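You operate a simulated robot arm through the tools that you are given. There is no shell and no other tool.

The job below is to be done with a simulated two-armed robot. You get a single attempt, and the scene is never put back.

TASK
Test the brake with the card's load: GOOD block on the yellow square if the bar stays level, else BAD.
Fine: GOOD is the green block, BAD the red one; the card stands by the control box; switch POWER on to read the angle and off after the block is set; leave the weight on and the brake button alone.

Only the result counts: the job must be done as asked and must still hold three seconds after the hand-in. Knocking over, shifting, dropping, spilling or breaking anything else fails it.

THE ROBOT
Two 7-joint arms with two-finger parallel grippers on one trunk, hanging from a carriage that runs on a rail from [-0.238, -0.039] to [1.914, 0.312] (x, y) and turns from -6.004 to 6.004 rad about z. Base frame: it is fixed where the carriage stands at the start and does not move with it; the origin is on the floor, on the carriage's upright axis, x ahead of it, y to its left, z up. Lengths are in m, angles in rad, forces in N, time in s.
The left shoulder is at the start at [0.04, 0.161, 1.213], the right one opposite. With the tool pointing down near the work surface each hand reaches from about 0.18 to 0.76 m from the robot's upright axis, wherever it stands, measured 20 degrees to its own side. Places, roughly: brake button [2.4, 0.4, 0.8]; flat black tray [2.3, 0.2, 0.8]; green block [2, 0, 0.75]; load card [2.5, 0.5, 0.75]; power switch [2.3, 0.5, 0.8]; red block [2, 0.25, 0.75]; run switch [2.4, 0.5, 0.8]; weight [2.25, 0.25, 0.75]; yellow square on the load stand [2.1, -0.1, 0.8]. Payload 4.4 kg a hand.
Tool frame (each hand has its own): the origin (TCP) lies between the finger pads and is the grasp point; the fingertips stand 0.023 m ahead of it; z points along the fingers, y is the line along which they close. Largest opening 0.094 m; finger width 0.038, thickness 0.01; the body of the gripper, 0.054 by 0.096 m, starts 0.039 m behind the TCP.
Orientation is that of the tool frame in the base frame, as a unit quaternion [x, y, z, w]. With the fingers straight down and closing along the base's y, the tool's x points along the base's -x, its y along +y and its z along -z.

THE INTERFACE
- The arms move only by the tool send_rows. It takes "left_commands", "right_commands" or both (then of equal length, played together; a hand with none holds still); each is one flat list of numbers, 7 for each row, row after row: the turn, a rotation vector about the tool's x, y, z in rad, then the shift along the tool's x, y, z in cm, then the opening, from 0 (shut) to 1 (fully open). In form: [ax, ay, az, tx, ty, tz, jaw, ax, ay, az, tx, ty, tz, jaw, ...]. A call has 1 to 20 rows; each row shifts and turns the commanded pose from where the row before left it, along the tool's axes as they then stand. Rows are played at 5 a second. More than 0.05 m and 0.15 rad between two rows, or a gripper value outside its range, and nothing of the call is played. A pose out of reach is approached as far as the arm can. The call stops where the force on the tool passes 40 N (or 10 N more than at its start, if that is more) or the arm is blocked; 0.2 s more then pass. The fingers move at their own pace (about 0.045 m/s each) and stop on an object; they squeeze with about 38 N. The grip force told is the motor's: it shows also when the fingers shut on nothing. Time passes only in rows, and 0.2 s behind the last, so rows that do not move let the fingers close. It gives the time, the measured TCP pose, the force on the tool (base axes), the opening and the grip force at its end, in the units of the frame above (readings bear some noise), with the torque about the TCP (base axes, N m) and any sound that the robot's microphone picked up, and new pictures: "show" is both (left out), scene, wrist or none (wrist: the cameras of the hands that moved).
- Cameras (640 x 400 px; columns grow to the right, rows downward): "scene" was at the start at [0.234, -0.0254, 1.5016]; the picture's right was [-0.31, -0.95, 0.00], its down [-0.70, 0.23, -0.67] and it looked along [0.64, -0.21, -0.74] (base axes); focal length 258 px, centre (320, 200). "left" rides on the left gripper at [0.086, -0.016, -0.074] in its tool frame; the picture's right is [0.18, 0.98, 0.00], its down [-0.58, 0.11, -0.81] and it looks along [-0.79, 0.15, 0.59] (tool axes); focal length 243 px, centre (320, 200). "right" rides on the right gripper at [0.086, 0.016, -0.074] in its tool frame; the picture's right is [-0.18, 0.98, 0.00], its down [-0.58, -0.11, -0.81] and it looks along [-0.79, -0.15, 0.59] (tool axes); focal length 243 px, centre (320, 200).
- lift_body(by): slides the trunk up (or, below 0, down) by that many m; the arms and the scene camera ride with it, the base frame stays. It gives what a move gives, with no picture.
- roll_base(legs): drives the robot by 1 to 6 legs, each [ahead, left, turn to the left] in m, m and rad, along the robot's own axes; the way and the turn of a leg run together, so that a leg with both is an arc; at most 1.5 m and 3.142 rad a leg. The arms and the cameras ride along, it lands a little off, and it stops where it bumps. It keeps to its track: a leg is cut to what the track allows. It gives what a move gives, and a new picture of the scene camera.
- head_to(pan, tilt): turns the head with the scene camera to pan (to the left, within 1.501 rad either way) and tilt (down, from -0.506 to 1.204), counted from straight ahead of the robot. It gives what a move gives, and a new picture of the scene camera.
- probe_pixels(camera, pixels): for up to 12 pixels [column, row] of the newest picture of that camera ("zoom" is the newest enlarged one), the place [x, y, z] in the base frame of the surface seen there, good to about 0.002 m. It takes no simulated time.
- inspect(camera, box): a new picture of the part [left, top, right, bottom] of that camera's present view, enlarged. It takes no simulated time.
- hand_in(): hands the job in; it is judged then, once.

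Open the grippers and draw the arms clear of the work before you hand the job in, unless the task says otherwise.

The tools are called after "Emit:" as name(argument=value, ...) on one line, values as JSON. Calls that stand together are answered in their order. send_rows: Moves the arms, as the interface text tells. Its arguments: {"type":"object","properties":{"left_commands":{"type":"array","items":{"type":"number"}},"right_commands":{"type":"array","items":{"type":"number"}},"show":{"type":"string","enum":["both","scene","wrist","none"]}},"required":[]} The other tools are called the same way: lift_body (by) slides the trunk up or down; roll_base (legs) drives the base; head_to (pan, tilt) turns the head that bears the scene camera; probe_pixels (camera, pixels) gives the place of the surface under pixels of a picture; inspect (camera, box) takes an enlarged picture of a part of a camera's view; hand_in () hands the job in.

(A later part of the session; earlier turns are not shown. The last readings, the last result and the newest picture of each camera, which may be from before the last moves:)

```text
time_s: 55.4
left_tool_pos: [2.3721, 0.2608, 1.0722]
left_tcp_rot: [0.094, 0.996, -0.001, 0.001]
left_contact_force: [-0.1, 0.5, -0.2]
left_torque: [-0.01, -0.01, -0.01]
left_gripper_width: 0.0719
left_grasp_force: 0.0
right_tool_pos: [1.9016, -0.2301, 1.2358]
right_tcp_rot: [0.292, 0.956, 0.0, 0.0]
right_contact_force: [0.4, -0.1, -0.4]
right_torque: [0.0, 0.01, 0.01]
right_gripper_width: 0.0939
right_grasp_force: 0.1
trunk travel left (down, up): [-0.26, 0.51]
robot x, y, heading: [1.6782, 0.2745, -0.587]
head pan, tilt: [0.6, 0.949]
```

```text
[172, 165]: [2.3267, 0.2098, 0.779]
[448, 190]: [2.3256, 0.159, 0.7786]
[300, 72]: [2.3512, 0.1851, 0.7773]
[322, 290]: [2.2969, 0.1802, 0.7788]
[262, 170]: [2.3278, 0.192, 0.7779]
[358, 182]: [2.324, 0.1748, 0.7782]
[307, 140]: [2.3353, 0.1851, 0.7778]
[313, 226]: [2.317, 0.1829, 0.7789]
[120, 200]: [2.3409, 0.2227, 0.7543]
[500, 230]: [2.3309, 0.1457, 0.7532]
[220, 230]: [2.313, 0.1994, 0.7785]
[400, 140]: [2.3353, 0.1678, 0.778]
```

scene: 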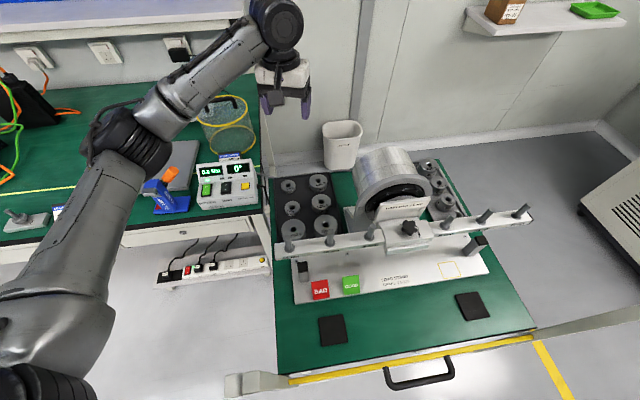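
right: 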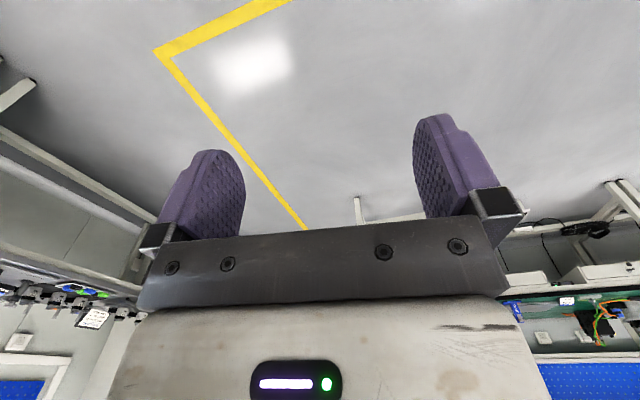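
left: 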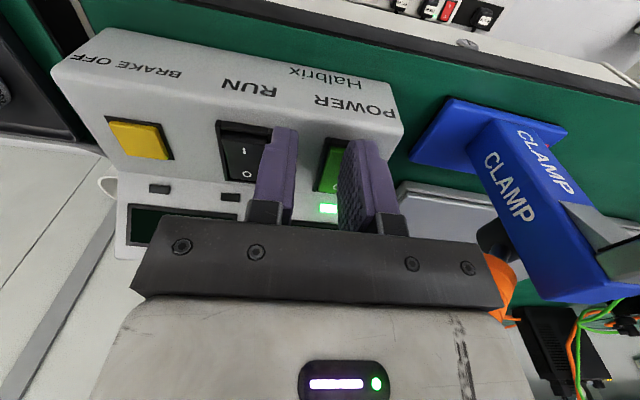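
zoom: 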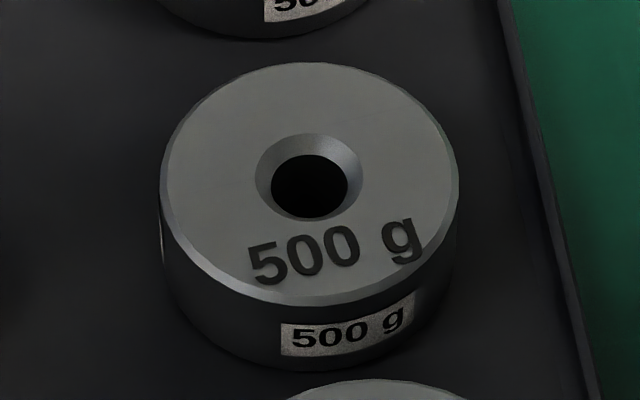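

Weight centre ≈[2.326,0.184], top z 0.778, floor ≈0.7535. I yaw the left tool to the stand's heading, shift over the weight, and go down to z≈0.92 with the jaw at 72 mm.

Emit:
send_rows(left_commands=[0, 0, -0.1187, 0, 0, 0, 0.766, 0, 0, -0.1187, 0, 0, 0, 0.766, 0, 0, -0.1187, 0, 0, 0, 0.766, 0, 0, 0, 2.905, -3.385, 0, 0.766, 0, 0, 0, 2.905, -3.385, 0, 0.766, 0, 0, 0, 0, 0, 4, 0.766, 0, 0, 0, 0, 0, 4, 0.766, 0, 0, 0, 0, 0, 4, 0.766, 0, 0, 0, 0, 0, 3, 0.766, 0, 0, 0, 0, 0, 0, 0.766, 0, 0, 0, 0, 0, 0, 0.766], show="both")

```text
time_s: 57.8
left_tool_pos: [2.3252, 0.1861, 0.92]
left_tcp_rot: [-0.083, 0.997, -0.001, 0.001]
left_contact_force: [-0.2, 0.7, -0.1]
left_torque: [0.02, 0.01, -0.01]
left_gripper_width: 0.0718
left_grasp_force: 0.0
right_tool_pos: [1.9007, -0.2293, 1.2354]
right_tcp_rot: [0.291, 0.957, -0.001, 0.0]
right_contact_force: [0.3, 0.3, -0.7]
right_torque: [0.0, -0.02, 0.02]
right_gripper_width: 0.0943
right_grasp_force: 0.1
trunk travel left (down, up): [-0.26, 0.51]
robot x, y, heading: [1.6808, 0.2742, -0.594]
head pan, tilt: [0.6, 0.949]
```

scene: 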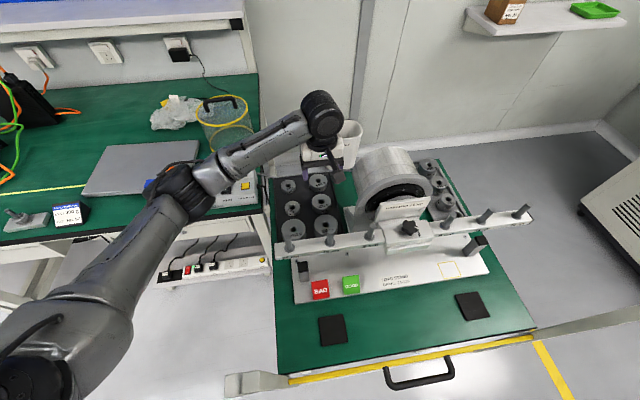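
left: 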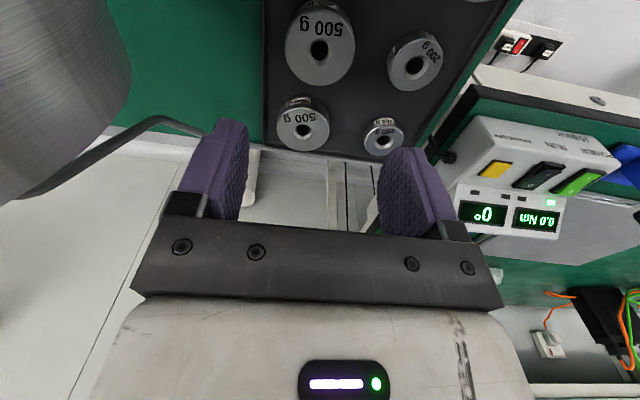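

TCP is 2 mm left of the weight axis. I correct, and descend to z≈0.81 (tips just above the weight's top) to check clearance.

Emit:
send_rows(left_commands=[0, 0, 0, 0, -0.2, 4, 0.766, 0, 0, 0, 0, 0, 4, 0.766, 0, 0, 0, 0, 0, 3, 0.766, 0, 0, 0, 0, 0, 0, 0.766, 0, 0, 0, 0, 0, 0, 0.766], show="both")

Emit:
inspect(camera="scene", box=[260, 130, 420, 240])

```text
time_s: 59.0
left_tool_pos: [2.3268, 0.1838, 0.8104]
left_tcp_rot: [-0.082, 0.997, -0.002, 0.001]
left_contact_force: [0.1, 0.0, -0.2]
left_torque: [-0.05, 0.02, 0.01]
left_gripper_width: 0.0722
left_grasp_force: 0.1
right_tool_pos: [1.8999, -0.2295, 1.237]
right_tcp_rot: [0.291, 0.957, -0.001, 0.0]
right_contact_force: [0.1, 0.1, -0.5]
right_torque: [0.0, -0.04, -0.02]
right_gripper_width: 0.0938
right_grasp_force: 0.2
trunk travel left (down, up): [-0.26, 0.51]
robot x, y, heading: [1.6803, 0.276, -0.589]
head pan, tilt: [0.6, 0.949]
```

scene: 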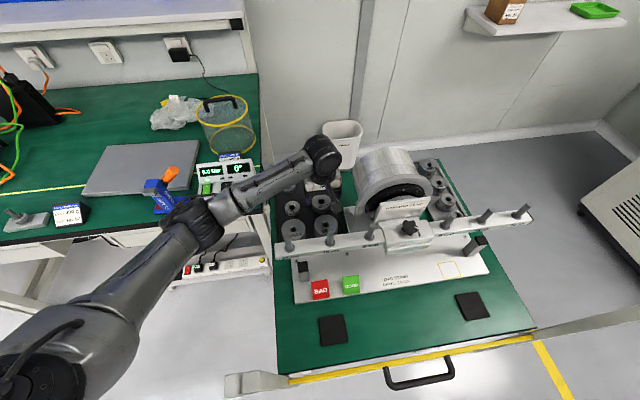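
left: 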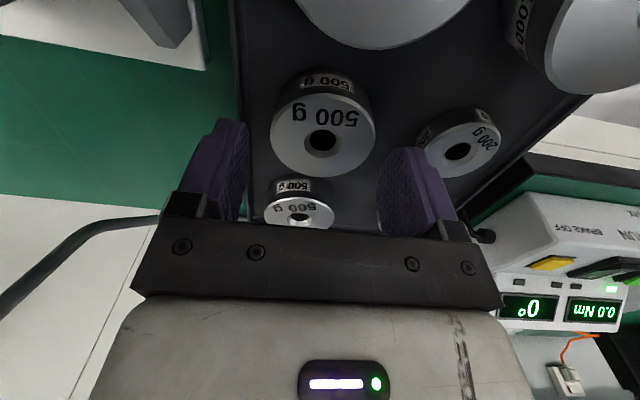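

```text
3.64 times, centred on (340, 185) of scene
```

zoom: 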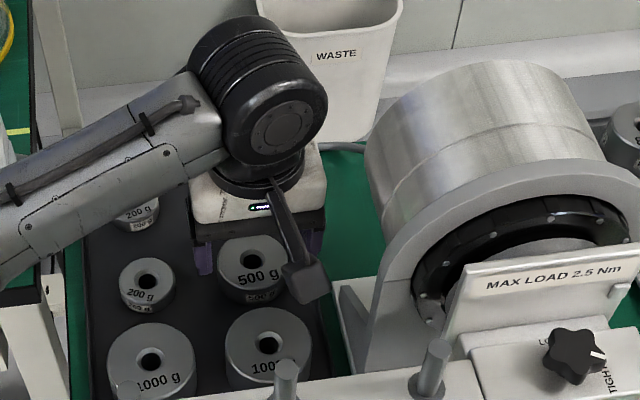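

The middle 500 g weight sits between the open fingers (left view (320,140)). I descend 25 mm and close the gripper.

Emit:
send_rows(left_commands=[0, 0, 0, 0, 0, 1.3, 0.766, 0, 0, 0, 0, 0, 1.2, 0.766, 0, 0, 0, 0, 0, 0, 0.766], show="wrist")

```text
time_s: 59.8
left_tool_pos: [2.327, 0.1825, 0.7855]
left_tcp_rot: [-0.082, 0.997, -0.001, 0.002]
left_contact_force: [-0.6, 0.3, 0.2]
left_torque: [-0.03, -0.03, -0.02]
left_gripper_width: 0.0719
left_grasp_force: 0.1
right_tool_pos: [1.9018, -0.2307, 1.2355]
right_tcp_rot: [0.292, 0.956, 0.0, 0.0]
right_contact_force: [0.0, 0.2, 0.8]
right_torque: [0.01, 0.0, 0.01]
right_gripper_width: 0.0941
right_grasp_force: 0.1
trunk travel left (down, up): [-0.26, 0.51]
robot x, y, heading: [1.6815, 0.2754, -0.591]
head pan, tilt: [0.6, 0.949]
```

left: 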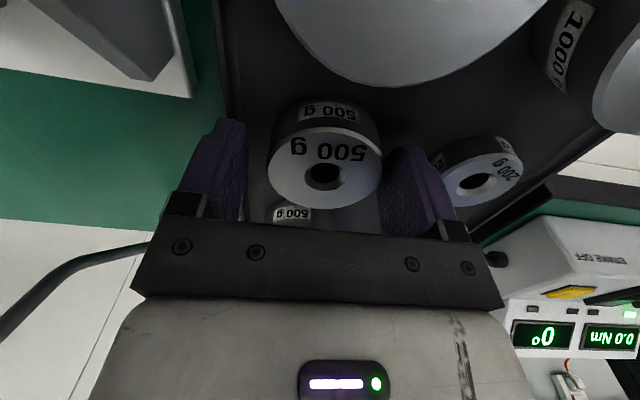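

From the picture the weight (ellipse centre column 325 vs expected 320) lies about 2 mm to the left of the tool; I correct by 2 mm and close.

Emit:
send_rows(left_commands=[0, 0, 0, 0, 0.2, 0, 0.766, 0, 0, 0, 0, 0, 0, 0.4, 0, 0, 0, 0, 0, 0, 0.4, 0, 0, 0, 0, 0, 0, 0.4, 0, 0, 0, 0, 0, 0, 0.4], show="wrist")

```text
time_s: 61.0
left_tool_pos: [2.3249, 0.1841, 0.7867]
left_tcp_rot: [-0.082, 0.997, -0.001, 0.001]
left_contact_force: [-1.1, 1.3, 2.6]
left_torque: [0.21, 0.13, -0.05]
left_gripper_width: 0.0573
left_grasp_force: 38.2
right_tool_pos: [1.9005, -0.2304, 1.2373]
right_tcp_rot: [0.291, 0.957, 0.0, 0.0]
right_contact_force: [0.6, -0.2, 0.1]
right_torque: [0.02, 0.0, -0.01]
right_gripper_width: 0.0941
right_grasp_force: 0.1
trunk travel left (down, up): [-0.26, 0.51]
robot x, y, heading: [1.6821, 0.2706, -0.592]
head pan, tilt: [0.6, 0.949]
```

left: 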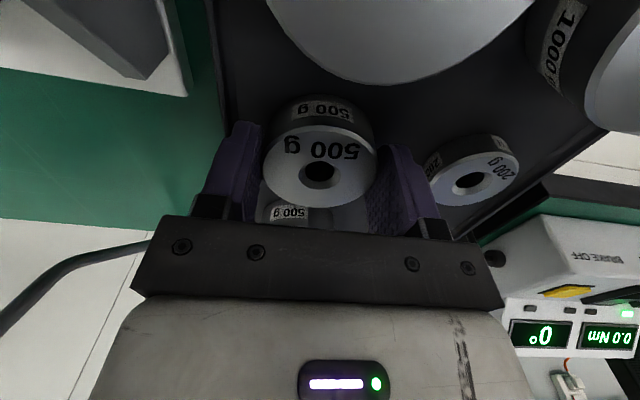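

The weight is gripped (57.3 mm, 38 N). I lift it straight up about 26.5 cm.

Emit:
send_rows(left_commands=[0, 0, 0, 0, 0, -2, 0.4, 0, 0, 0, 0, 0, -3.5, 0.4, 0, 0, 0, 0, 0, -3.5, 0.4, 0, 0, 0, 0, 0, -3.5, 0.4, 0, 0, 0, 0, 0, -3.5, 0.4, 0, 0, 0, 0, 0, -3.5, 0.4, 0, 0, 0, 0, 0, -3.5, 0.4, 0, 0, 0, 0, 0, -3.5, 0.4, 0, 0, 0, 0, 0, 0, 0.4], show="both")

```text
time_s: 63.0
left_tool_pos: [2.3268, 0.1858, 1.0511]
left_tcp_rot: [-0.083, 0.997, -0.001, 0.0]
left_contact_force: [-0.3, 0.3, 0.3]
left_torque: [0.04, 0.01, 0.05]
left_gripper_width: 0.0376
left_grasp_force: 0.1
right_tool_pos: [1.9019, -0.2289, 1.2354]
right_tcp_rot: [0.291, 0.957, -0.001, -0.001]
right_contact_force: [-0.1, 0.9, -0.2]
right_torque: [0.0, -0.03, -0.04]
right_gripper_width: 0.094
right_grasp_force: 0.0
trunk travel left (down, up): [-0.26, 0.51]
robot x, y, heading: [1.6818, 0.2771, -0.594]
head pan, tilt: [0.6, 0.949]
```

scene: 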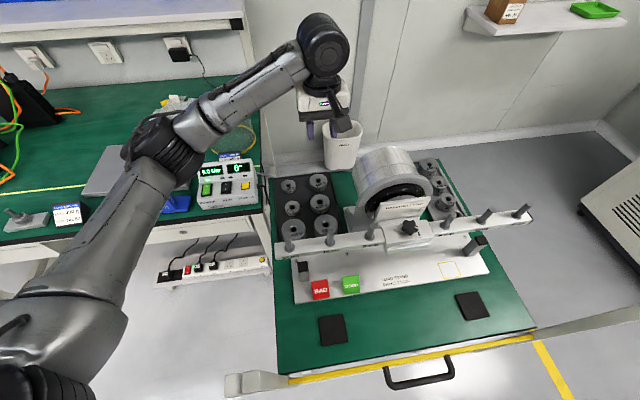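
left: 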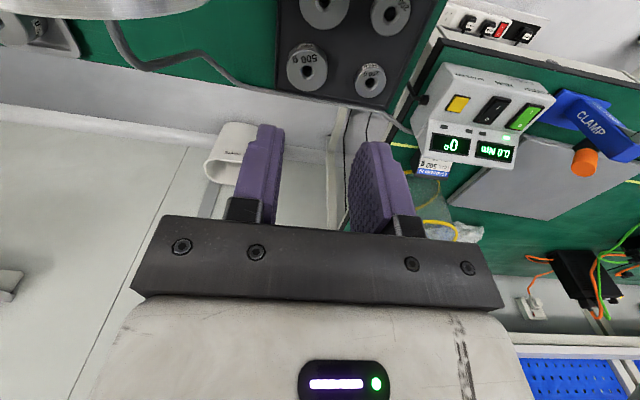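

The gripper came up empty (width 37.6 mm): the weight slipped out and is still in the tray. I check where it stands now.

Emit:
inspect(camera="scene", box=[268, 165, 348, 245])

Emit:
inspect(camera="scene", box=[308, 190, 336, 216])

```text
5.00 times, centred on (308, 205) of scene
```

zoom: 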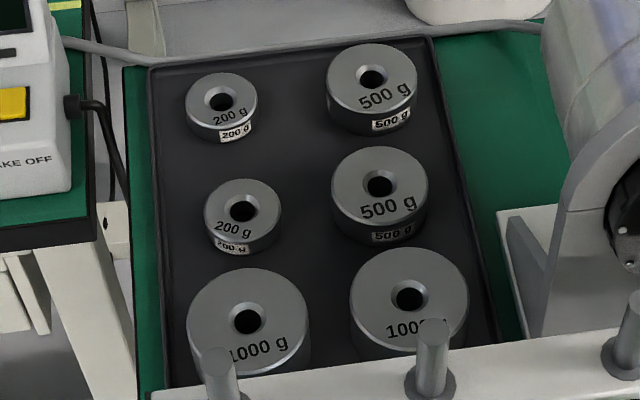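

```text
15.38 times, centred on (322, 203) of scene
```

zoom: 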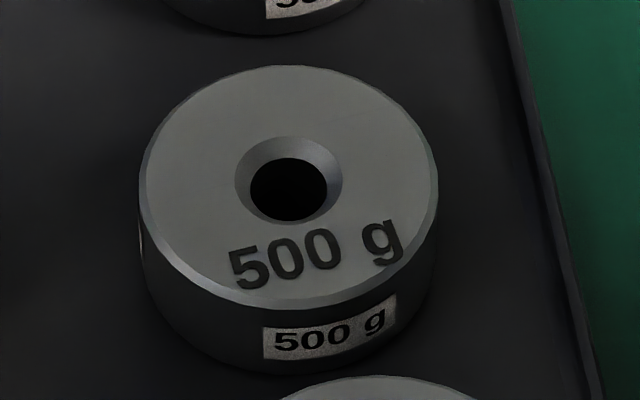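

The weight stands upright, shifted a few mm left. I probe its new centre for a deeper, slower grasp.

Emit:
probe_pixels(camera="zoom", pixels=[[150, 170], [428, 190], [285, 74], [298, 293], [240, 175], [338, 185], [288, 142], [291, 226], [100, 210], [490, 240], [145, 185], [436, 190]])

Emit:
inspect(camera="left", box=[200, 110, 460, 250])

```text
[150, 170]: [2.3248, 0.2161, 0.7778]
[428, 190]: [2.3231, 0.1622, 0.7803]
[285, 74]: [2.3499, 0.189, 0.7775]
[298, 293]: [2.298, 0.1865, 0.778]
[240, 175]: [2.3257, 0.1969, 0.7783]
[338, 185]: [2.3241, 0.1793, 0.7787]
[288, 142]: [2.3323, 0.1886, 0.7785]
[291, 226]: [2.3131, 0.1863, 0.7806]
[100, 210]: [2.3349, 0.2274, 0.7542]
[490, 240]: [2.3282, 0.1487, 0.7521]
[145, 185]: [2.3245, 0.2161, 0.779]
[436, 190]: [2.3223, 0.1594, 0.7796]
```

```text
2.46 times, centred on (330, 180) of left
```

zoom: 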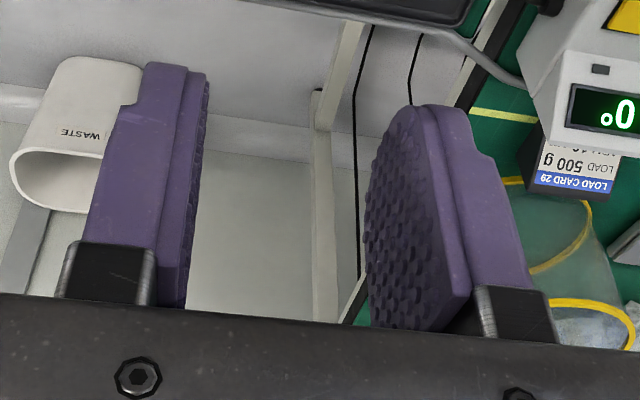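

New weight centre ≈[2.324,0.188]. I reopen to 72 mm, shift 2–3 mm, and descend to z≈0.79, checking alignment in the wrist view before the last bit.

Emit:
send_rows(left_commands=[0, 0, 0, 0.24, 0.26, 0, 0.766, 0, 0, 0, 0, 0, 4, 0.766, 0, 0, 0, 0, 0, 4, 0.766, 0, 0, 0, 0, 0, 4, 0.766, 0, 0, 0, 0, 0, 4, 0.766, 0, 0, 0, 0, 0, 4, 0.766, 0, 0, 0, 0, 0, 4, 0.766, 0, 0, 0, 0, 0, 2, 0.766, 0, 0, 0, 0, 0, 0, 0.766, 0, 0, 0, 0, 0, 0, 0.766], show="wrist")

```text
time_s: 65.2
left_tool_pos: [2.3265, 0.1884, 0.7923]
left_tcp_rot: [-0.082, 0.997, -0.001, 0.001]
left_contact_force: [-0.2, -0.8, -0.7]
left_torque: [0.01, 0.05, 0.0]
left_gripper_width: 0.0718
left_grasp_force: 0.0
right_tool_pos: [1.9019, -0.2297, 1.2368]
right_tcp_rot: [0.291, 0.957, 0.0, 0.0]
right_contact_force: [-0.7, 0.1, -0.6]
right_torque: [0.0, 0.0, 0.03]
right_gripper_width: 0.094
right_grasp_force: 0.0
trunk travel left (down, up): [-0.26, 0.51]
robot x, y, heading: [1.6833, 0.2762, -0.591]
head pan, tilt: [0.6, 0.949]
```

left: 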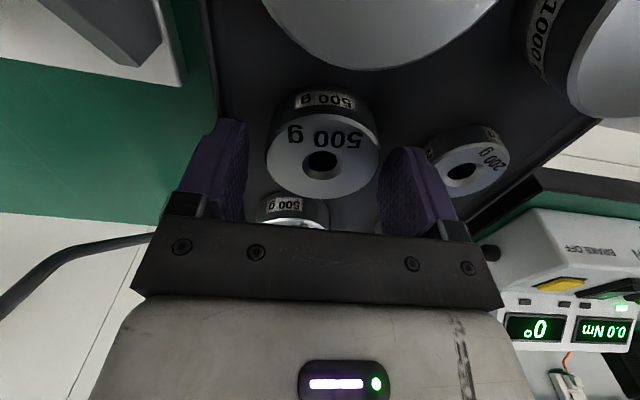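

Aligned within ~2 mm. I nudge 2 mm back, descend 13 mm so the fingertips are about 3 mm above the tray floor, and close fully.

Emit:
send_rows(left_commands=[0, 0, 0, 0.2, 0.1, 0.7, 0.766, 0, 0, 0, 0, 0, 0.6, 0.766, 0, 0, 0, 0, 0, 0, 0.766, 0, 0, 0, 0, 0, 0, 0.3, 0, 0, 0, 0, 0, 0, 0.3, 0, 0, 0, 0, 0, 0, 0.3, 0, 0, 0, 0, 0, 0, 0.3, 0, 0, 0, 0, 0, 0, 0.3], show="wrist")

```text
time_s: 67.0
left_tool_pos: [2.3234, 0.1884, 0.7786]
left_tcp_rot: [-0.083, 0.997, -0.001, 0.001]
left_contact_force: [1.0, 0.8, 2.2]
left_torque: [0.16, 0.11, -0.07]
left_gripper_width: 0.0569
left_grasp_force: 38.0
right_tool_pos: [1.9004, -0.2282, 1.2369]
right_tcp_rot: [0.292, 0.956, -0.001, 0.0]
right_contact_force: [-0.3, 0.1, -0.1]
right_torque: [-0.01, 0.0, -0.01]
right_gripper_width: 0.0939
right_grasp_force: 0.0
trunk travel left (down, up): [-0.26, 0.51]
robot x, y, heading: [1.679, 0.2742, -0.595]
head pan, tilt: [0.6, 0.949]
```

left: 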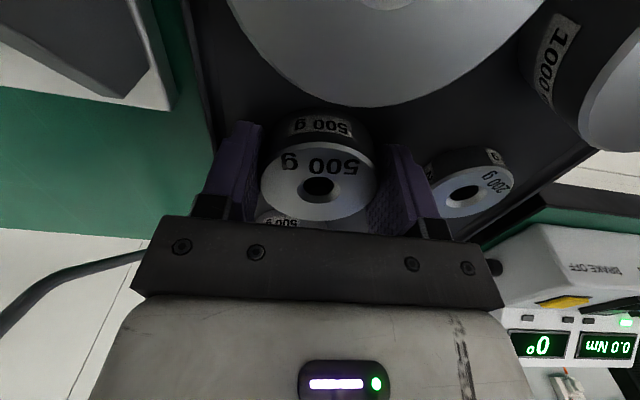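

Gripped deeper (56.9 mm, 38 N). I lift very slowly 1 cm and check whether the weight comes along.

Emit:
send_rows(left_commands=[0, 0, 0, 0, 0, -0.2, 0.3, 0, 0, 0, 0, 0, -0.2, 0.3, 0, 0, 0, 0, 0, -0.3, 0.3, 0, 0, 0, 0, 0, -0.3, 0.3, 0, 0, 0, 0, 0, 0, 0.3], show="wrist")

```text
time_s: 68.2
left_tool_pos: [2.3206, 0.1876, 0.7881]
left_tcp_rot: [-0.084, 0.996, -0.001, 0.001]
left_contact_force: [-0.3, -0.3, -5.0]
left_torque: [-0.02, 0.05, -0.05]
left_gripper_width: 0.0569
left_grasp_force: 38.4
right_tool_pos: [1.9023, -0.2287, 1.2369]
right_tcp_rot: [0.291, 0.957, -0.001, 0.0]
right_contact_force: [0.3, -0.1, 0.0]
right_torque: [0.01, -0.01, 0.0]
right_gripper_width: 0.0941
right_grasp_force: 0.1
trunk travel left (down, up): [-0.26, 0.51]
robot x, y, heading: [1.6773, 0.2736, -0.595]
head pan, tilt: [0.6, 0.949]
```

left: 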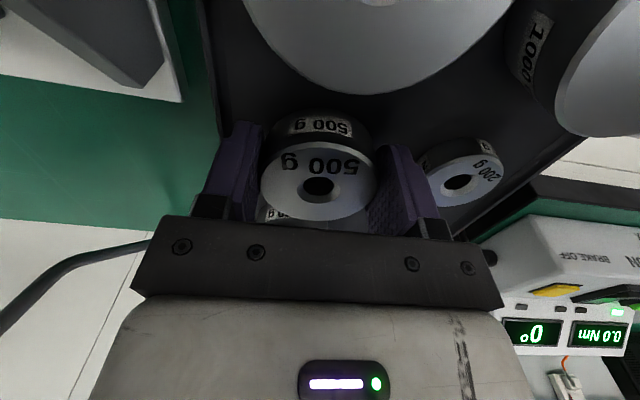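

The weight hangs in the gripper (-5.0 N). I lift on smoothly by 26 cm in small rows.

Emit:
send_rows(left_commands=[0, 0, 0, 0, 0, -1, 0.3, 0, 0, 0, 0, 0, -1.5, 0.3, 0, 0, 0, 0, 0, -2, 0.3, 0, 0, 0, 0, 0, -2, 0.3, 0, 0, 0, 0, 0, -2, 0.3, 0, 0, 0, 0, 0, -2, 0.3, 0, 0, 0, 0, 0, -2, 0.3, 0, 0, 0, 0, 0, -2, 0.3, 0, 0, 0, 0, 0, -2, 0.3, 0, 0, 0, 0, 0, -2, 0.3, 0, 0, 0, 0, 0, -2, 0.3, 0, 0, 0, 0, 0, -2, 0.3, 0, 0, 0, 0, 0, -2, 0.3, 0, 0, 0, 0, 0, -1.5, 0.3, 0, 0, 0, 0, 0, 0, 0.3], show="both")

```text
time_s: 71.4
left_tool_pos: [2.3192, 0.1869, 1.0492]
left_tcp_rot: [-0.082, 0.997, 0.0, 0.0]
left_contact_force: [0.5, 0.3, -5.8]
left_torque: [0.01, 0.03, -0.01]
left_gripper_width: 0.057
left_grasp_force: 39.0
right_tool_pos: [1.9017, -0.2298, 1.2352]
right_tcp_rot: [0.292, 0.956, -0.001, -0.002]
right_contact_force: [-0.1, -0.9, -0.3]
right_torque: [-0.01, 0.01, 0.07]
right_gripper_width: 0.0939
right_grasp_force: 0.0
trunk travel left (down, up): [-0.26, 0.51]
robot x, y, heading: [1.6799, 0.273, -0.588]
head pan, tilt: [0.6, 0.949]
```

scene: 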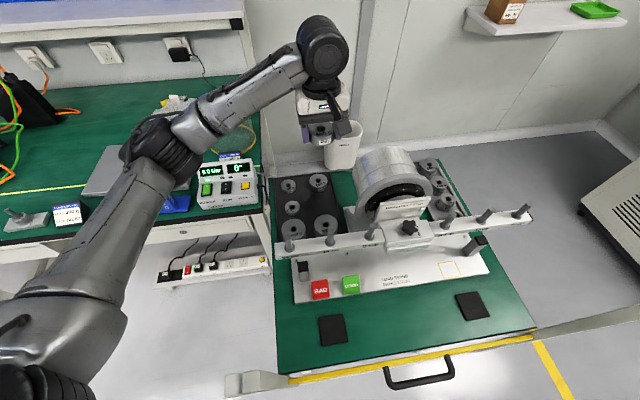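
left: 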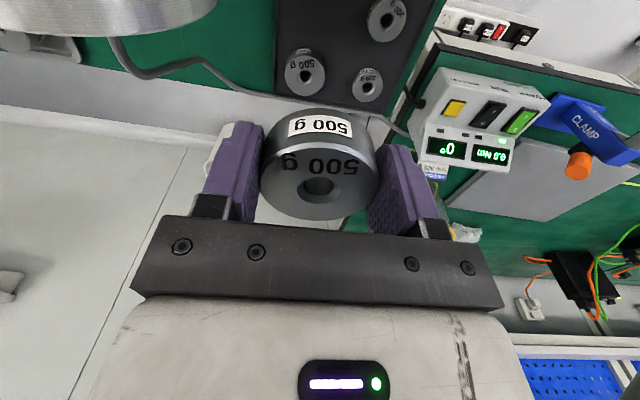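

The weight is held firmly. I zoom the left camera on the held weight to measure its hole position relative to the TCP.

Emit:
inspect(camera="left", box=[240, 100, 400, 230])

```text
3.08 times, centred on (320, 165) of left
```

zoom: 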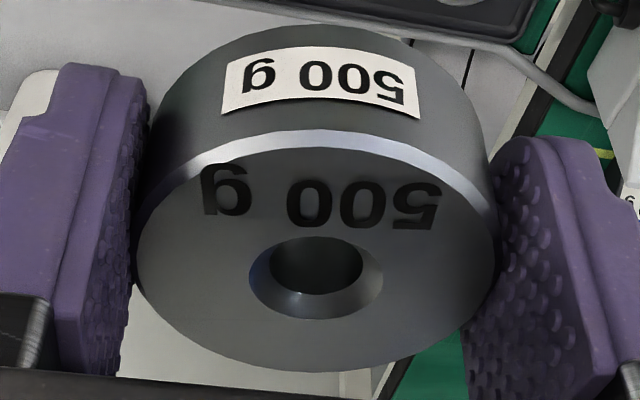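

I probe the hole chamfer rim (left 250, right 383, top 238, bottom 318) and the top face edges of the held weight.

Emit:
probe_pixels(camera="zoom", pixels=[[246, 275], [387, 275], [316, 233], [316, 322], [145, 230], [492, 230], [330, 150], [310, 366], [320, 215], [300, 40], [320, 70]])

```text
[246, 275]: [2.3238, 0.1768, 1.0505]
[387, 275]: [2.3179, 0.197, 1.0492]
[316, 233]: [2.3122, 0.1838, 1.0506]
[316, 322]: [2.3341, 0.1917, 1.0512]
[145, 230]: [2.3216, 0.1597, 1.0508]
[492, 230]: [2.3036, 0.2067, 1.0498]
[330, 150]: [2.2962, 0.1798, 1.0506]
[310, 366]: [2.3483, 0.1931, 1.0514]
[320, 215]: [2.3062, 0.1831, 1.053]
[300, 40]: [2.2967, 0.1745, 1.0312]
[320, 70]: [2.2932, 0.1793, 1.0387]
```

Weight centre ≈[2.322,0.187], about 2.5 mm ahead of the TCP; its top is level with the TCP. I re-measure the left 16 cm peg (near (331,240)) from this viewpoint.

Emit:
inspect(camera="scene", box=[318, 226, 346, 252])

Emit:
inspect(camera="scene", box=[270, 205, 440, 305])

```text
15.38 times, centred on (332, 239) of scene
```

zoom: 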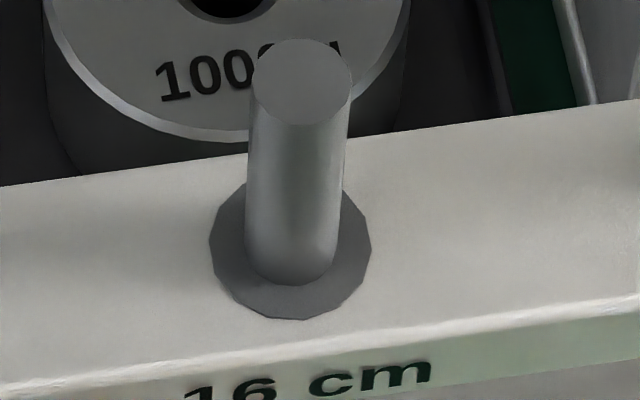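

```text
3.76 times, centred on (355, 255) of scene
```

zoom: 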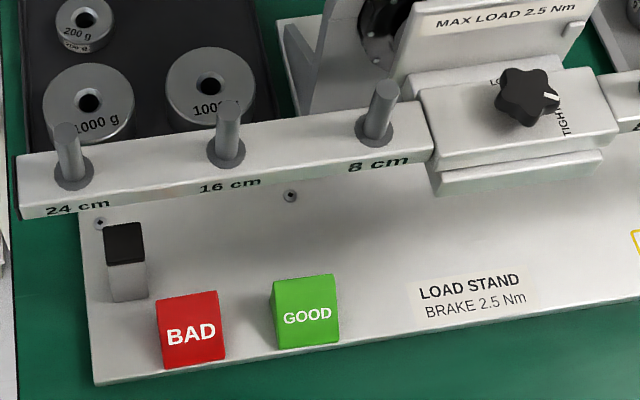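

I re-take the peg zoom so I can probe it.

Emit:
inspect(camera="scene", box=[318, 226, 346, 252])

Emit:
probe_pixels(camera="zoom", pixels=[[301, 82], [256, 85], [346, 85], [300, 44], [302, 120], [213, 245], [368, 245], [290, 312], [295, 283], [150, 230], [430, 210]])

```text
15.38 times, centred on (332, 239) of scene
```

zoom: 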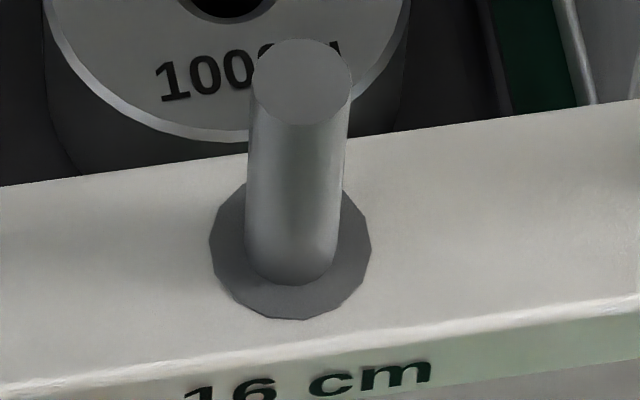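

```text
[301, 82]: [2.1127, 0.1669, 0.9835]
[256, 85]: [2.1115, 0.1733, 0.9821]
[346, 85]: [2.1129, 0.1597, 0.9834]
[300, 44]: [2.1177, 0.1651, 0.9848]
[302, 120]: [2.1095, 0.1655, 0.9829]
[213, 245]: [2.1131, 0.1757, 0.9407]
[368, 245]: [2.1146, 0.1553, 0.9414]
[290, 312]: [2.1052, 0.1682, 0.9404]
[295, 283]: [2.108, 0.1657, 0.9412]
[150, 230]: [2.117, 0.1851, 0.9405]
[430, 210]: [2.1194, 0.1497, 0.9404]
```

Peg axis ≈[2.1129,0.1661], top 0.9835. The weight's bottom is at ≈1.025, so I carry it level to above the peg: 20.95 cm back and 1.4 cm left in small rows.

Emit:
send_rows(left_commands=[0, 0, 0, 1.5, 0.1, 0, 0.3, 0, 0, 0, 2.8, 0.18, 0, 0.3, 0, 0, 0, 2.8, 0.18, 0, 0.3, 0, 0, 0, 2.8, 0.18, 0, 0.3, 0, 0, 0, 2.8, 0.18, 0, 0.3, 0, 0, 0, 2.8, 0.18, 0, 0.3, 0, 0, 0, 2.8, 0.18, 0, 0.3, 0, 0, 0, 1.65, 0.12, 0, 0.3, 0, 0, 0, 1.0, 0.08, 0, 0.3, 0, 0, 0, 0, 0, 0, 0.3, 0, 0, 0, 0, 0, 0, 0.3], show="both")

```text
time_s: 73.8
left_tool_pos: [2.1138, 0.1663, 1.0491]
left_tcp_rot: [-0.083, 0.997, -0.001, 0.001]
left_contact_force: [-0.3, 0.8, -5.6]
left_torque: [0.03, 0.04, 0.01]
left_gripper_width: 0.0572
left_grasp_force: 38.0
right_tool_pos: [1.9017, -0.2305, 1.2368]
right_tcp_rot: [0.291, 0.957, -0.001, 0.0]
right_contact_force: [0.6, -0.7, 0.5]
right_torque: [0.03, 0.01, 0.04]
right_gripper_width: 0.0939
right_grasp_force: 0.2
trunk travel left (down, up): [-0.26, 0.51]
robot x, y, heading: [1.6812, 0.274, -0.59]
head pan, tilt: [0.6, 0.949]
```

scene: 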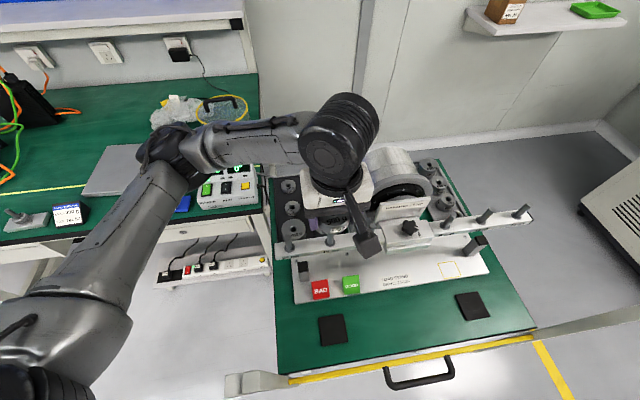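
left: 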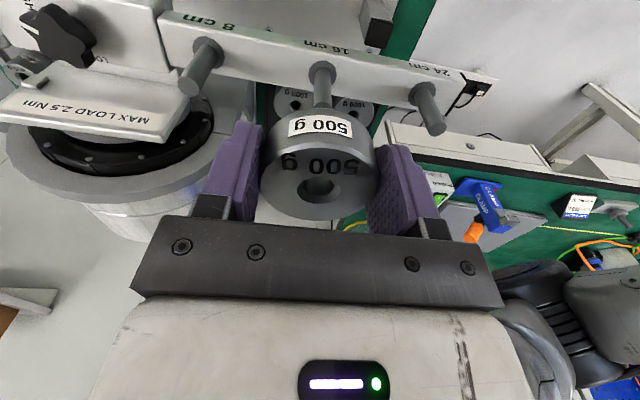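

The left view shows the 16 cm peg (322,80) running up behind the weight. I zoom in and probe the weight's rim and the peg for the lateral offset.

Emit:
inspect(camera="left", box=[240, 100, 400, 230])

Emit:
probe_pixels(camera="zoom", pixels=[[246, 275], [387, 275], [316, 233], [316, 322], [150, 230], [487, 230], [330, 150], [310, 362], [200, 180], [440, 320], [200, 320], [440, 180]])

```text
3.08 times, centred on (320, 165) of left
```

zoom: 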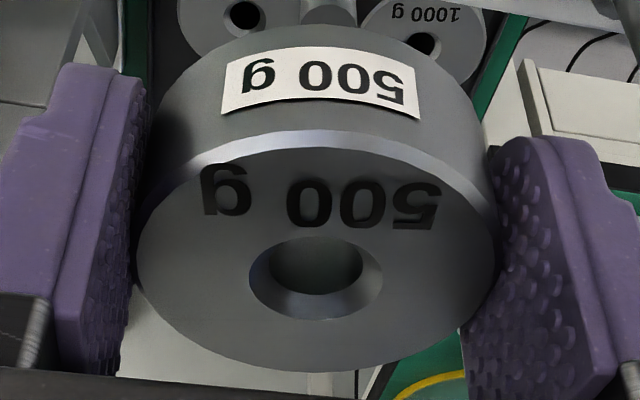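

```text
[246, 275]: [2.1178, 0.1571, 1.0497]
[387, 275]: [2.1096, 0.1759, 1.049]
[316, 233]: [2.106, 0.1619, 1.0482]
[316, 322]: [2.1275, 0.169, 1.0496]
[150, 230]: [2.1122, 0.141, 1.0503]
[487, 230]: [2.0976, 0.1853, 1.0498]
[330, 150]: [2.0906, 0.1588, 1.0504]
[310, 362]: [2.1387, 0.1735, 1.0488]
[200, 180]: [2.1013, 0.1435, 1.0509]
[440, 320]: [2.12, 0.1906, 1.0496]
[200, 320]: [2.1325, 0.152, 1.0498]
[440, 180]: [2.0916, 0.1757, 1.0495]
```

Rough fit puts the weight centre ≈[2.1155,0.1665] vs the peg [2.1129,0.1661]; clearance is only ~1.3 mm, so I measure better by zooming on the hole and probing its rim all around.

Emit:
inspect(camera="left", box=[290, 168, 350, 208])

```text
10.00 times, centred on (320, 188) of left
```

zoom: 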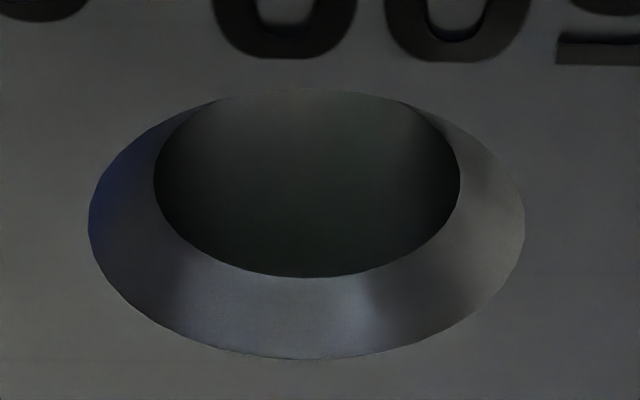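

I probe twelve points around the chamfer rim (ellipse centre ≈(306,224)).

Emit:
probe_pixels(camera="zoom", pixels=[[532, 224], [502, 295], [419, 347], [306, 366], [193, 347], [110, 295], [80, 224], [110, 153], [193, 101], [306, 82], [419, 101], [502, 153]])

Emit:
probe_pixels(camera="zoom", pixels=[[532, 224], [502, 295], [419, 347], [306, 366], [193, 347], [110, 295], [80, 224], [110, 153], [193, 101], [306, 82], [419, 101], [502, 153]])

```text
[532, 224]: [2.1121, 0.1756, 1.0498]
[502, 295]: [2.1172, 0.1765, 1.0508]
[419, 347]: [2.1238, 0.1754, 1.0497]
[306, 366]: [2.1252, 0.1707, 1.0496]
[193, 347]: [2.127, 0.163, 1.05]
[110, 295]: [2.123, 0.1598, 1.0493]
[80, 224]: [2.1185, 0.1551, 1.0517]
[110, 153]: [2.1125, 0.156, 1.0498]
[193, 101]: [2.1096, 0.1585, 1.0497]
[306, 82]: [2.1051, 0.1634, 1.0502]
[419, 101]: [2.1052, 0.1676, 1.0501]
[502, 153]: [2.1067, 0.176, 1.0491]
```

```text
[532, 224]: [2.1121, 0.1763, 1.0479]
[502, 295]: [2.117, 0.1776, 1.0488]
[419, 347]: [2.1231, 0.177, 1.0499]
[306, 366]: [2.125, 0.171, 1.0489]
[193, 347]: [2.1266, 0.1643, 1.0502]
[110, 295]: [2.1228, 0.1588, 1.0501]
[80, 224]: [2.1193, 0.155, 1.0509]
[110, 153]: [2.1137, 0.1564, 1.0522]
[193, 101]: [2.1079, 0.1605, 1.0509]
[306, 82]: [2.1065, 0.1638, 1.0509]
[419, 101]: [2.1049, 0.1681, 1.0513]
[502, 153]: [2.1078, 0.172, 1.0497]
```

Weight centre is ≈[2.1155,0.1666]. To cross-check the peg in the same camera, I measure the 8 cm and 24 cm peg tops (their midpoint is the 16 cm peg) in the left view.

Emit:
inspect(camera="left", box=[165, 30, 225, 105])

Emit:
inspect(camera="left", box=[405, 70, 465, 145])

Emit:
inspect(camera="left", box=[290, 50, 350, 120])

```text
5.33 times, centred on (195, 68) of left
```

zoom: 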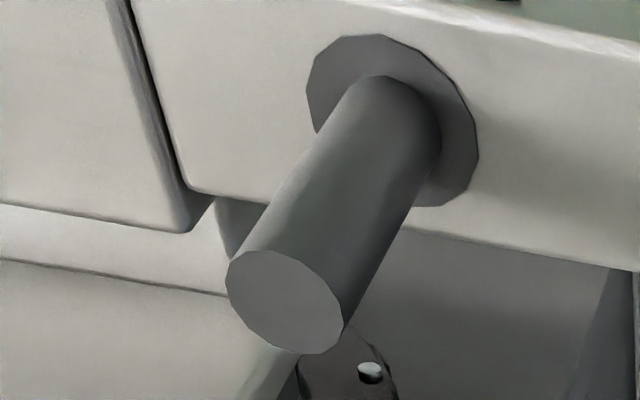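

```text
5.33 times, centred on (435, 108) of left
```

zoom: 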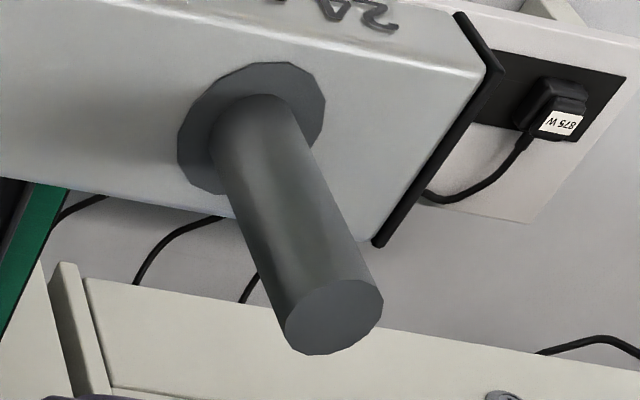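

```text
5.71 times, centred on (320, 85) of left
```

zoom: 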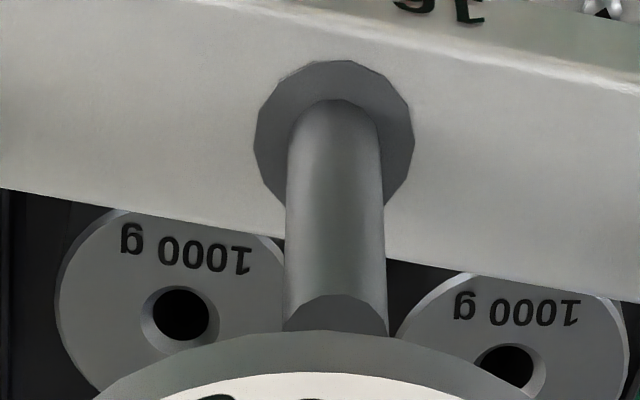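

The 8 cm and 24 cm peg tops are fully visible. I re-zoom the 8 cm peg and probe around its top face, then the same for the 24 cm peg.

Emit:
inspect(camera="left", box=[165, 30, 225, 105])

Emit:
probe_pixels(camera="zoom", pixels=[[285, 300], [232, 282], [340, 318], [258, 254], [308, 346], [300, 262], [265, 340], [235, 268], [338, 330], [240, 310], [325, 285], [285, 300]])

Emit:
inspect(camera="left", box=[405, 70, 465, 145])

Emit:
probe_pixels(camera="zoom", pixels=[[335, 318], [290, 325], [380, 308], [320, 290], [345, 346], [365, 285], [310, 352], [295, 305], [375, 330], [350, 284], [325, 352], [335, 318]])

```text
5.33 times, centred on (195, 68) of left
```

zoom: 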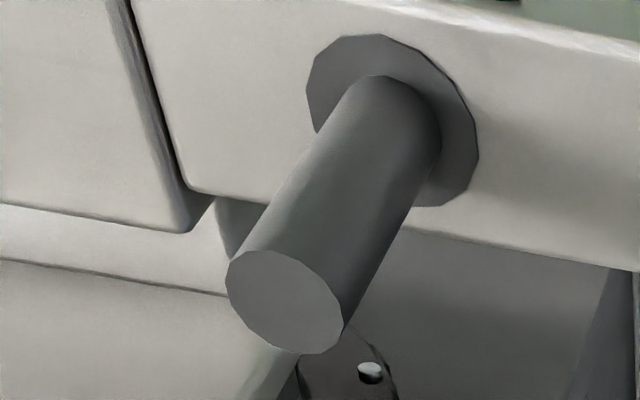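

```text
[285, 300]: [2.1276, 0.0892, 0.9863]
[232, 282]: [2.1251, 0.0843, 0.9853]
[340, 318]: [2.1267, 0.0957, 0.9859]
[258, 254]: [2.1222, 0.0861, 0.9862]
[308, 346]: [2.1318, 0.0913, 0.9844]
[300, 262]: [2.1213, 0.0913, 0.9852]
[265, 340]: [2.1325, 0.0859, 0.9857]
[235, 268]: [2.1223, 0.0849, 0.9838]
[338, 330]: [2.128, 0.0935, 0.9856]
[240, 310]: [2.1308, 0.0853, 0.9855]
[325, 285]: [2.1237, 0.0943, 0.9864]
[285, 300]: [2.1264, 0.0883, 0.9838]
```

```text
5.33 times, centred on (435, 108) of left
```

zoom: 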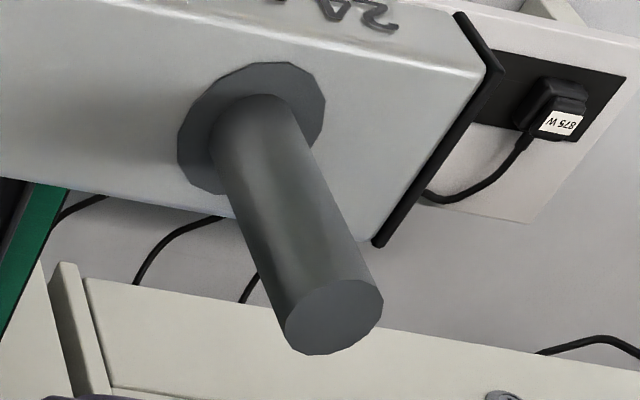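

```text
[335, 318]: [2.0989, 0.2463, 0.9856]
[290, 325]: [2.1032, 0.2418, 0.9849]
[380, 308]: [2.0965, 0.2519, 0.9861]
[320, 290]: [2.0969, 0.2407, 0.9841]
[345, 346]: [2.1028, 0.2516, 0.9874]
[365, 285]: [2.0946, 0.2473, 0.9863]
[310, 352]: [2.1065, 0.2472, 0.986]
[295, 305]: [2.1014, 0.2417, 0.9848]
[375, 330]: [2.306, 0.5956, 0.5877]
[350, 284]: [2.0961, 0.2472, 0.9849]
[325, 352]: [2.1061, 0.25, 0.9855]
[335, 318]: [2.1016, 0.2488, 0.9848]
```

Left camera puts the 16 cm peg at ≈[2.1135,0.1681], the scene camera at ≈[2.1129,0.1661]; 2 mm apart sideways. I check the pegs again in the present scene view.

Emit:
inspect(camera="scene", box=[270, 195, 400, 275])

```text
4.92 times, centred on (335, 235) of scene
```

zoom: 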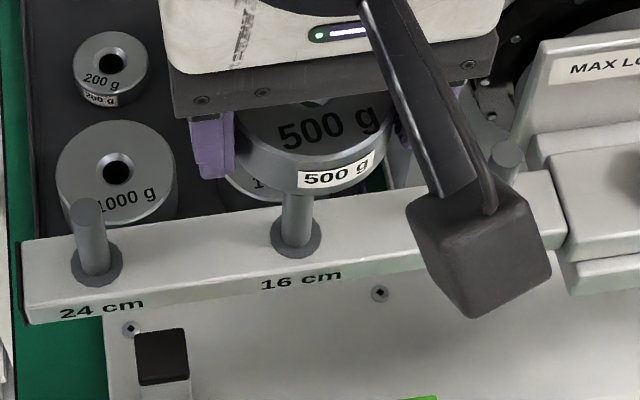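

I zoom on the 24 cm peg and then the 16 cm flange in this scene view, probing many points each.

Emit:
inspect(camera="scene", box=[276, 228, 304, 254])

Emit:
inspect(camera="scene", box=[314, 226, 342, 252])

```text
15.38 times, centred on (290, 241) of scene
```

zoom: 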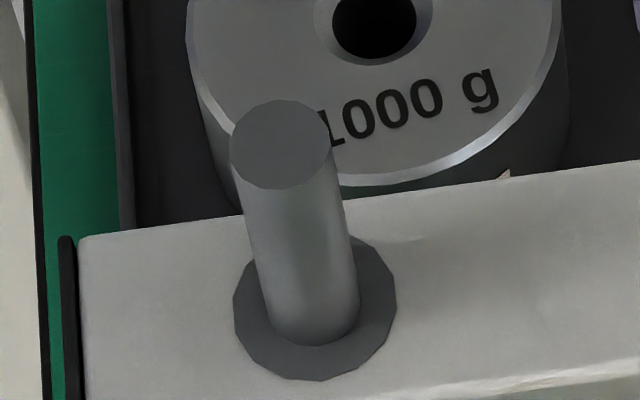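

```text
15.38 times, centred on (328, 239) of scene
```

zoom: 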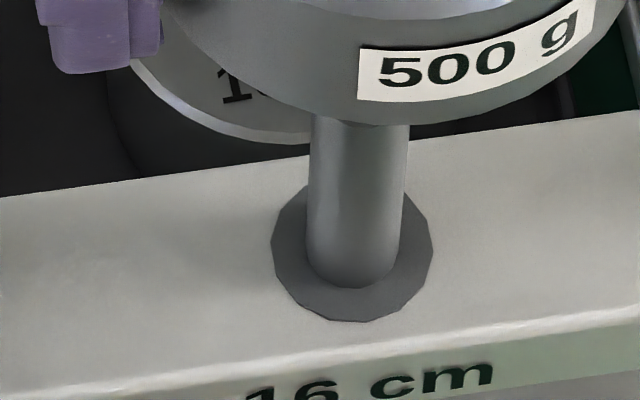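

Emit:
probe_pixels(camera="zoom", pixels=[[275, 250], [429, 250], [275, 250], [429, 250], [287, 285], [417, 285], [287, 285], [417, 285], [290, 212], [414, 212], [350, 316], [350, 316]])

Emit:
inspect(camera="scene", box=[276, 228, 304, 254])

Emit:
probe_pixels(camera="zoom", pixels=[[281, 144], [236, 144], [327, 144], [281, 105], [281, 183], [250, 116], [313, 172], [313, 116], [250, 172], [281, 144], [281, 144], [281, 144]])

```text
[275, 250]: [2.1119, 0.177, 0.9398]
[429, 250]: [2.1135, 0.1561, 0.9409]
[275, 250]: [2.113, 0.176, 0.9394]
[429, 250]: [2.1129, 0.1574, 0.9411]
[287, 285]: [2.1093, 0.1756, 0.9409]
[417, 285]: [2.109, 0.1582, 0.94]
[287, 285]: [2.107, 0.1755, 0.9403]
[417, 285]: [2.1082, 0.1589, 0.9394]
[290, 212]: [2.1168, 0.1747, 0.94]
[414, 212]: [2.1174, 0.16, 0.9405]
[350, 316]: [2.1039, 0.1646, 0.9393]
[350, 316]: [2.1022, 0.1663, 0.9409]
```

```text
15.38 times, centred on (290, 241) of scene
```

zoom: 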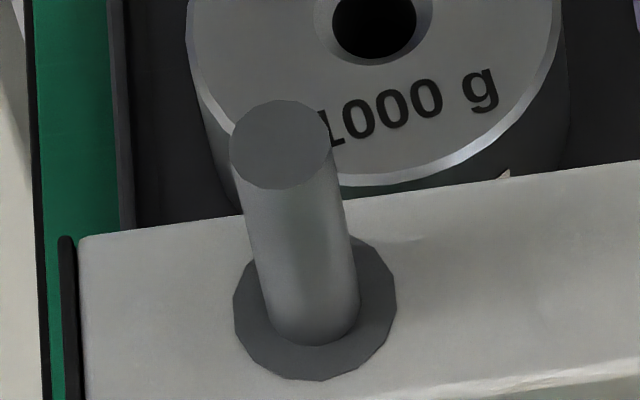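

```text
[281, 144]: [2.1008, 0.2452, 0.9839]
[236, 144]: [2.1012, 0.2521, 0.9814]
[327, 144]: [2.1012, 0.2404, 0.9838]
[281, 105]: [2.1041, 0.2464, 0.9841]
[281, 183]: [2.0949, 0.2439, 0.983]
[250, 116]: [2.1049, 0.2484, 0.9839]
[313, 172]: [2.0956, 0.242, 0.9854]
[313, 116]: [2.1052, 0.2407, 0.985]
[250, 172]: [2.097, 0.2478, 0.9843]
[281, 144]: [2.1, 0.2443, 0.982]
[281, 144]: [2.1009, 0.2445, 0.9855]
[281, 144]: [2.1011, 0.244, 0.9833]
```

Scene readings run about 2 mm lower in y and z than the left camera's, so I want a relative measurement within the scene view too: I zoom on the held weight there and probe its side surface.

Emit:
inspect(camera="scene", box=[312, 208, 354, 240])

```text
12.50 times, centred on (333, 224) of scene
```

zoom: 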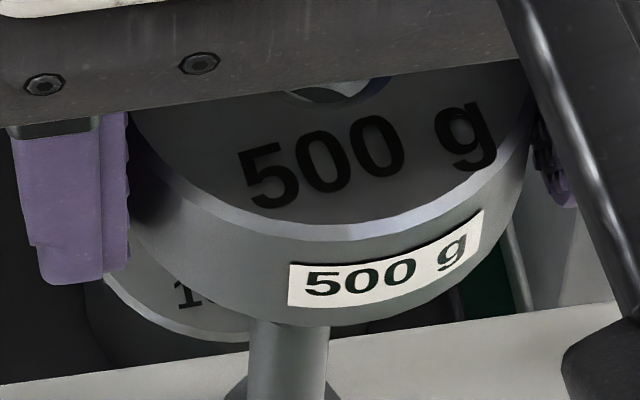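

Emit:
probe_pixels(camera="zoom", pixels=[[170, 250], [210, 272], [260, 285], [330, 287], [400, 272], [450, 247], [490, 217], [512, 192], [190, 262], [290, 290], [370, 280], [470, 232]])

Emit:
probe_pixels(camera="zoom", pixels=[[170, 250], [210, 272], [260, 285], [330, 287], [400, 272], [450, 247], [490, 217], [512, 192], [190, 262], [290, 290], [370, 280], [470, 232]])

```text
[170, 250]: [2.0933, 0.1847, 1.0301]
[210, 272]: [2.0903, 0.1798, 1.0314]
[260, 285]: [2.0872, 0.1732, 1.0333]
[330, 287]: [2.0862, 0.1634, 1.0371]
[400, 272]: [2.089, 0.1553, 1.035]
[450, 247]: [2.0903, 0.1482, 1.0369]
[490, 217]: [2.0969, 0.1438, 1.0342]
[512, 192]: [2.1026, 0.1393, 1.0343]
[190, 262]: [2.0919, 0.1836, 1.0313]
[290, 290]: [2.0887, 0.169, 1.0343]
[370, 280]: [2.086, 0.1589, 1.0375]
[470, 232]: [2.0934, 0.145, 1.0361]
```

```text
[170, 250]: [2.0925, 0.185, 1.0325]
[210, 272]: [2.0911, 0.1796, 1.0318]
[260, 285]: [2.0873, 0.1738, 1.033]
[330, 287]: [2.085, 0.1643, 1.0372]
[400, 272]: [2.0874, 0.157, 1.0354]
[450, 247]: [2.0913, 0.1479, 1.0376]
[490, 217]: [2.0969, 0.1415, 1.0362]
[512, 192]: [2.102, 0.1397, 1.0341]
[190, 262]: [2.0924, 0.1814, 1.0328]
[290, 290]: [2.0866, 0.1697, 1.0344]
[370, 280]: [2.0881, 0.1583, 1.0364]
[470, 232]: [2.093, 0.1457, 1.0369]
```

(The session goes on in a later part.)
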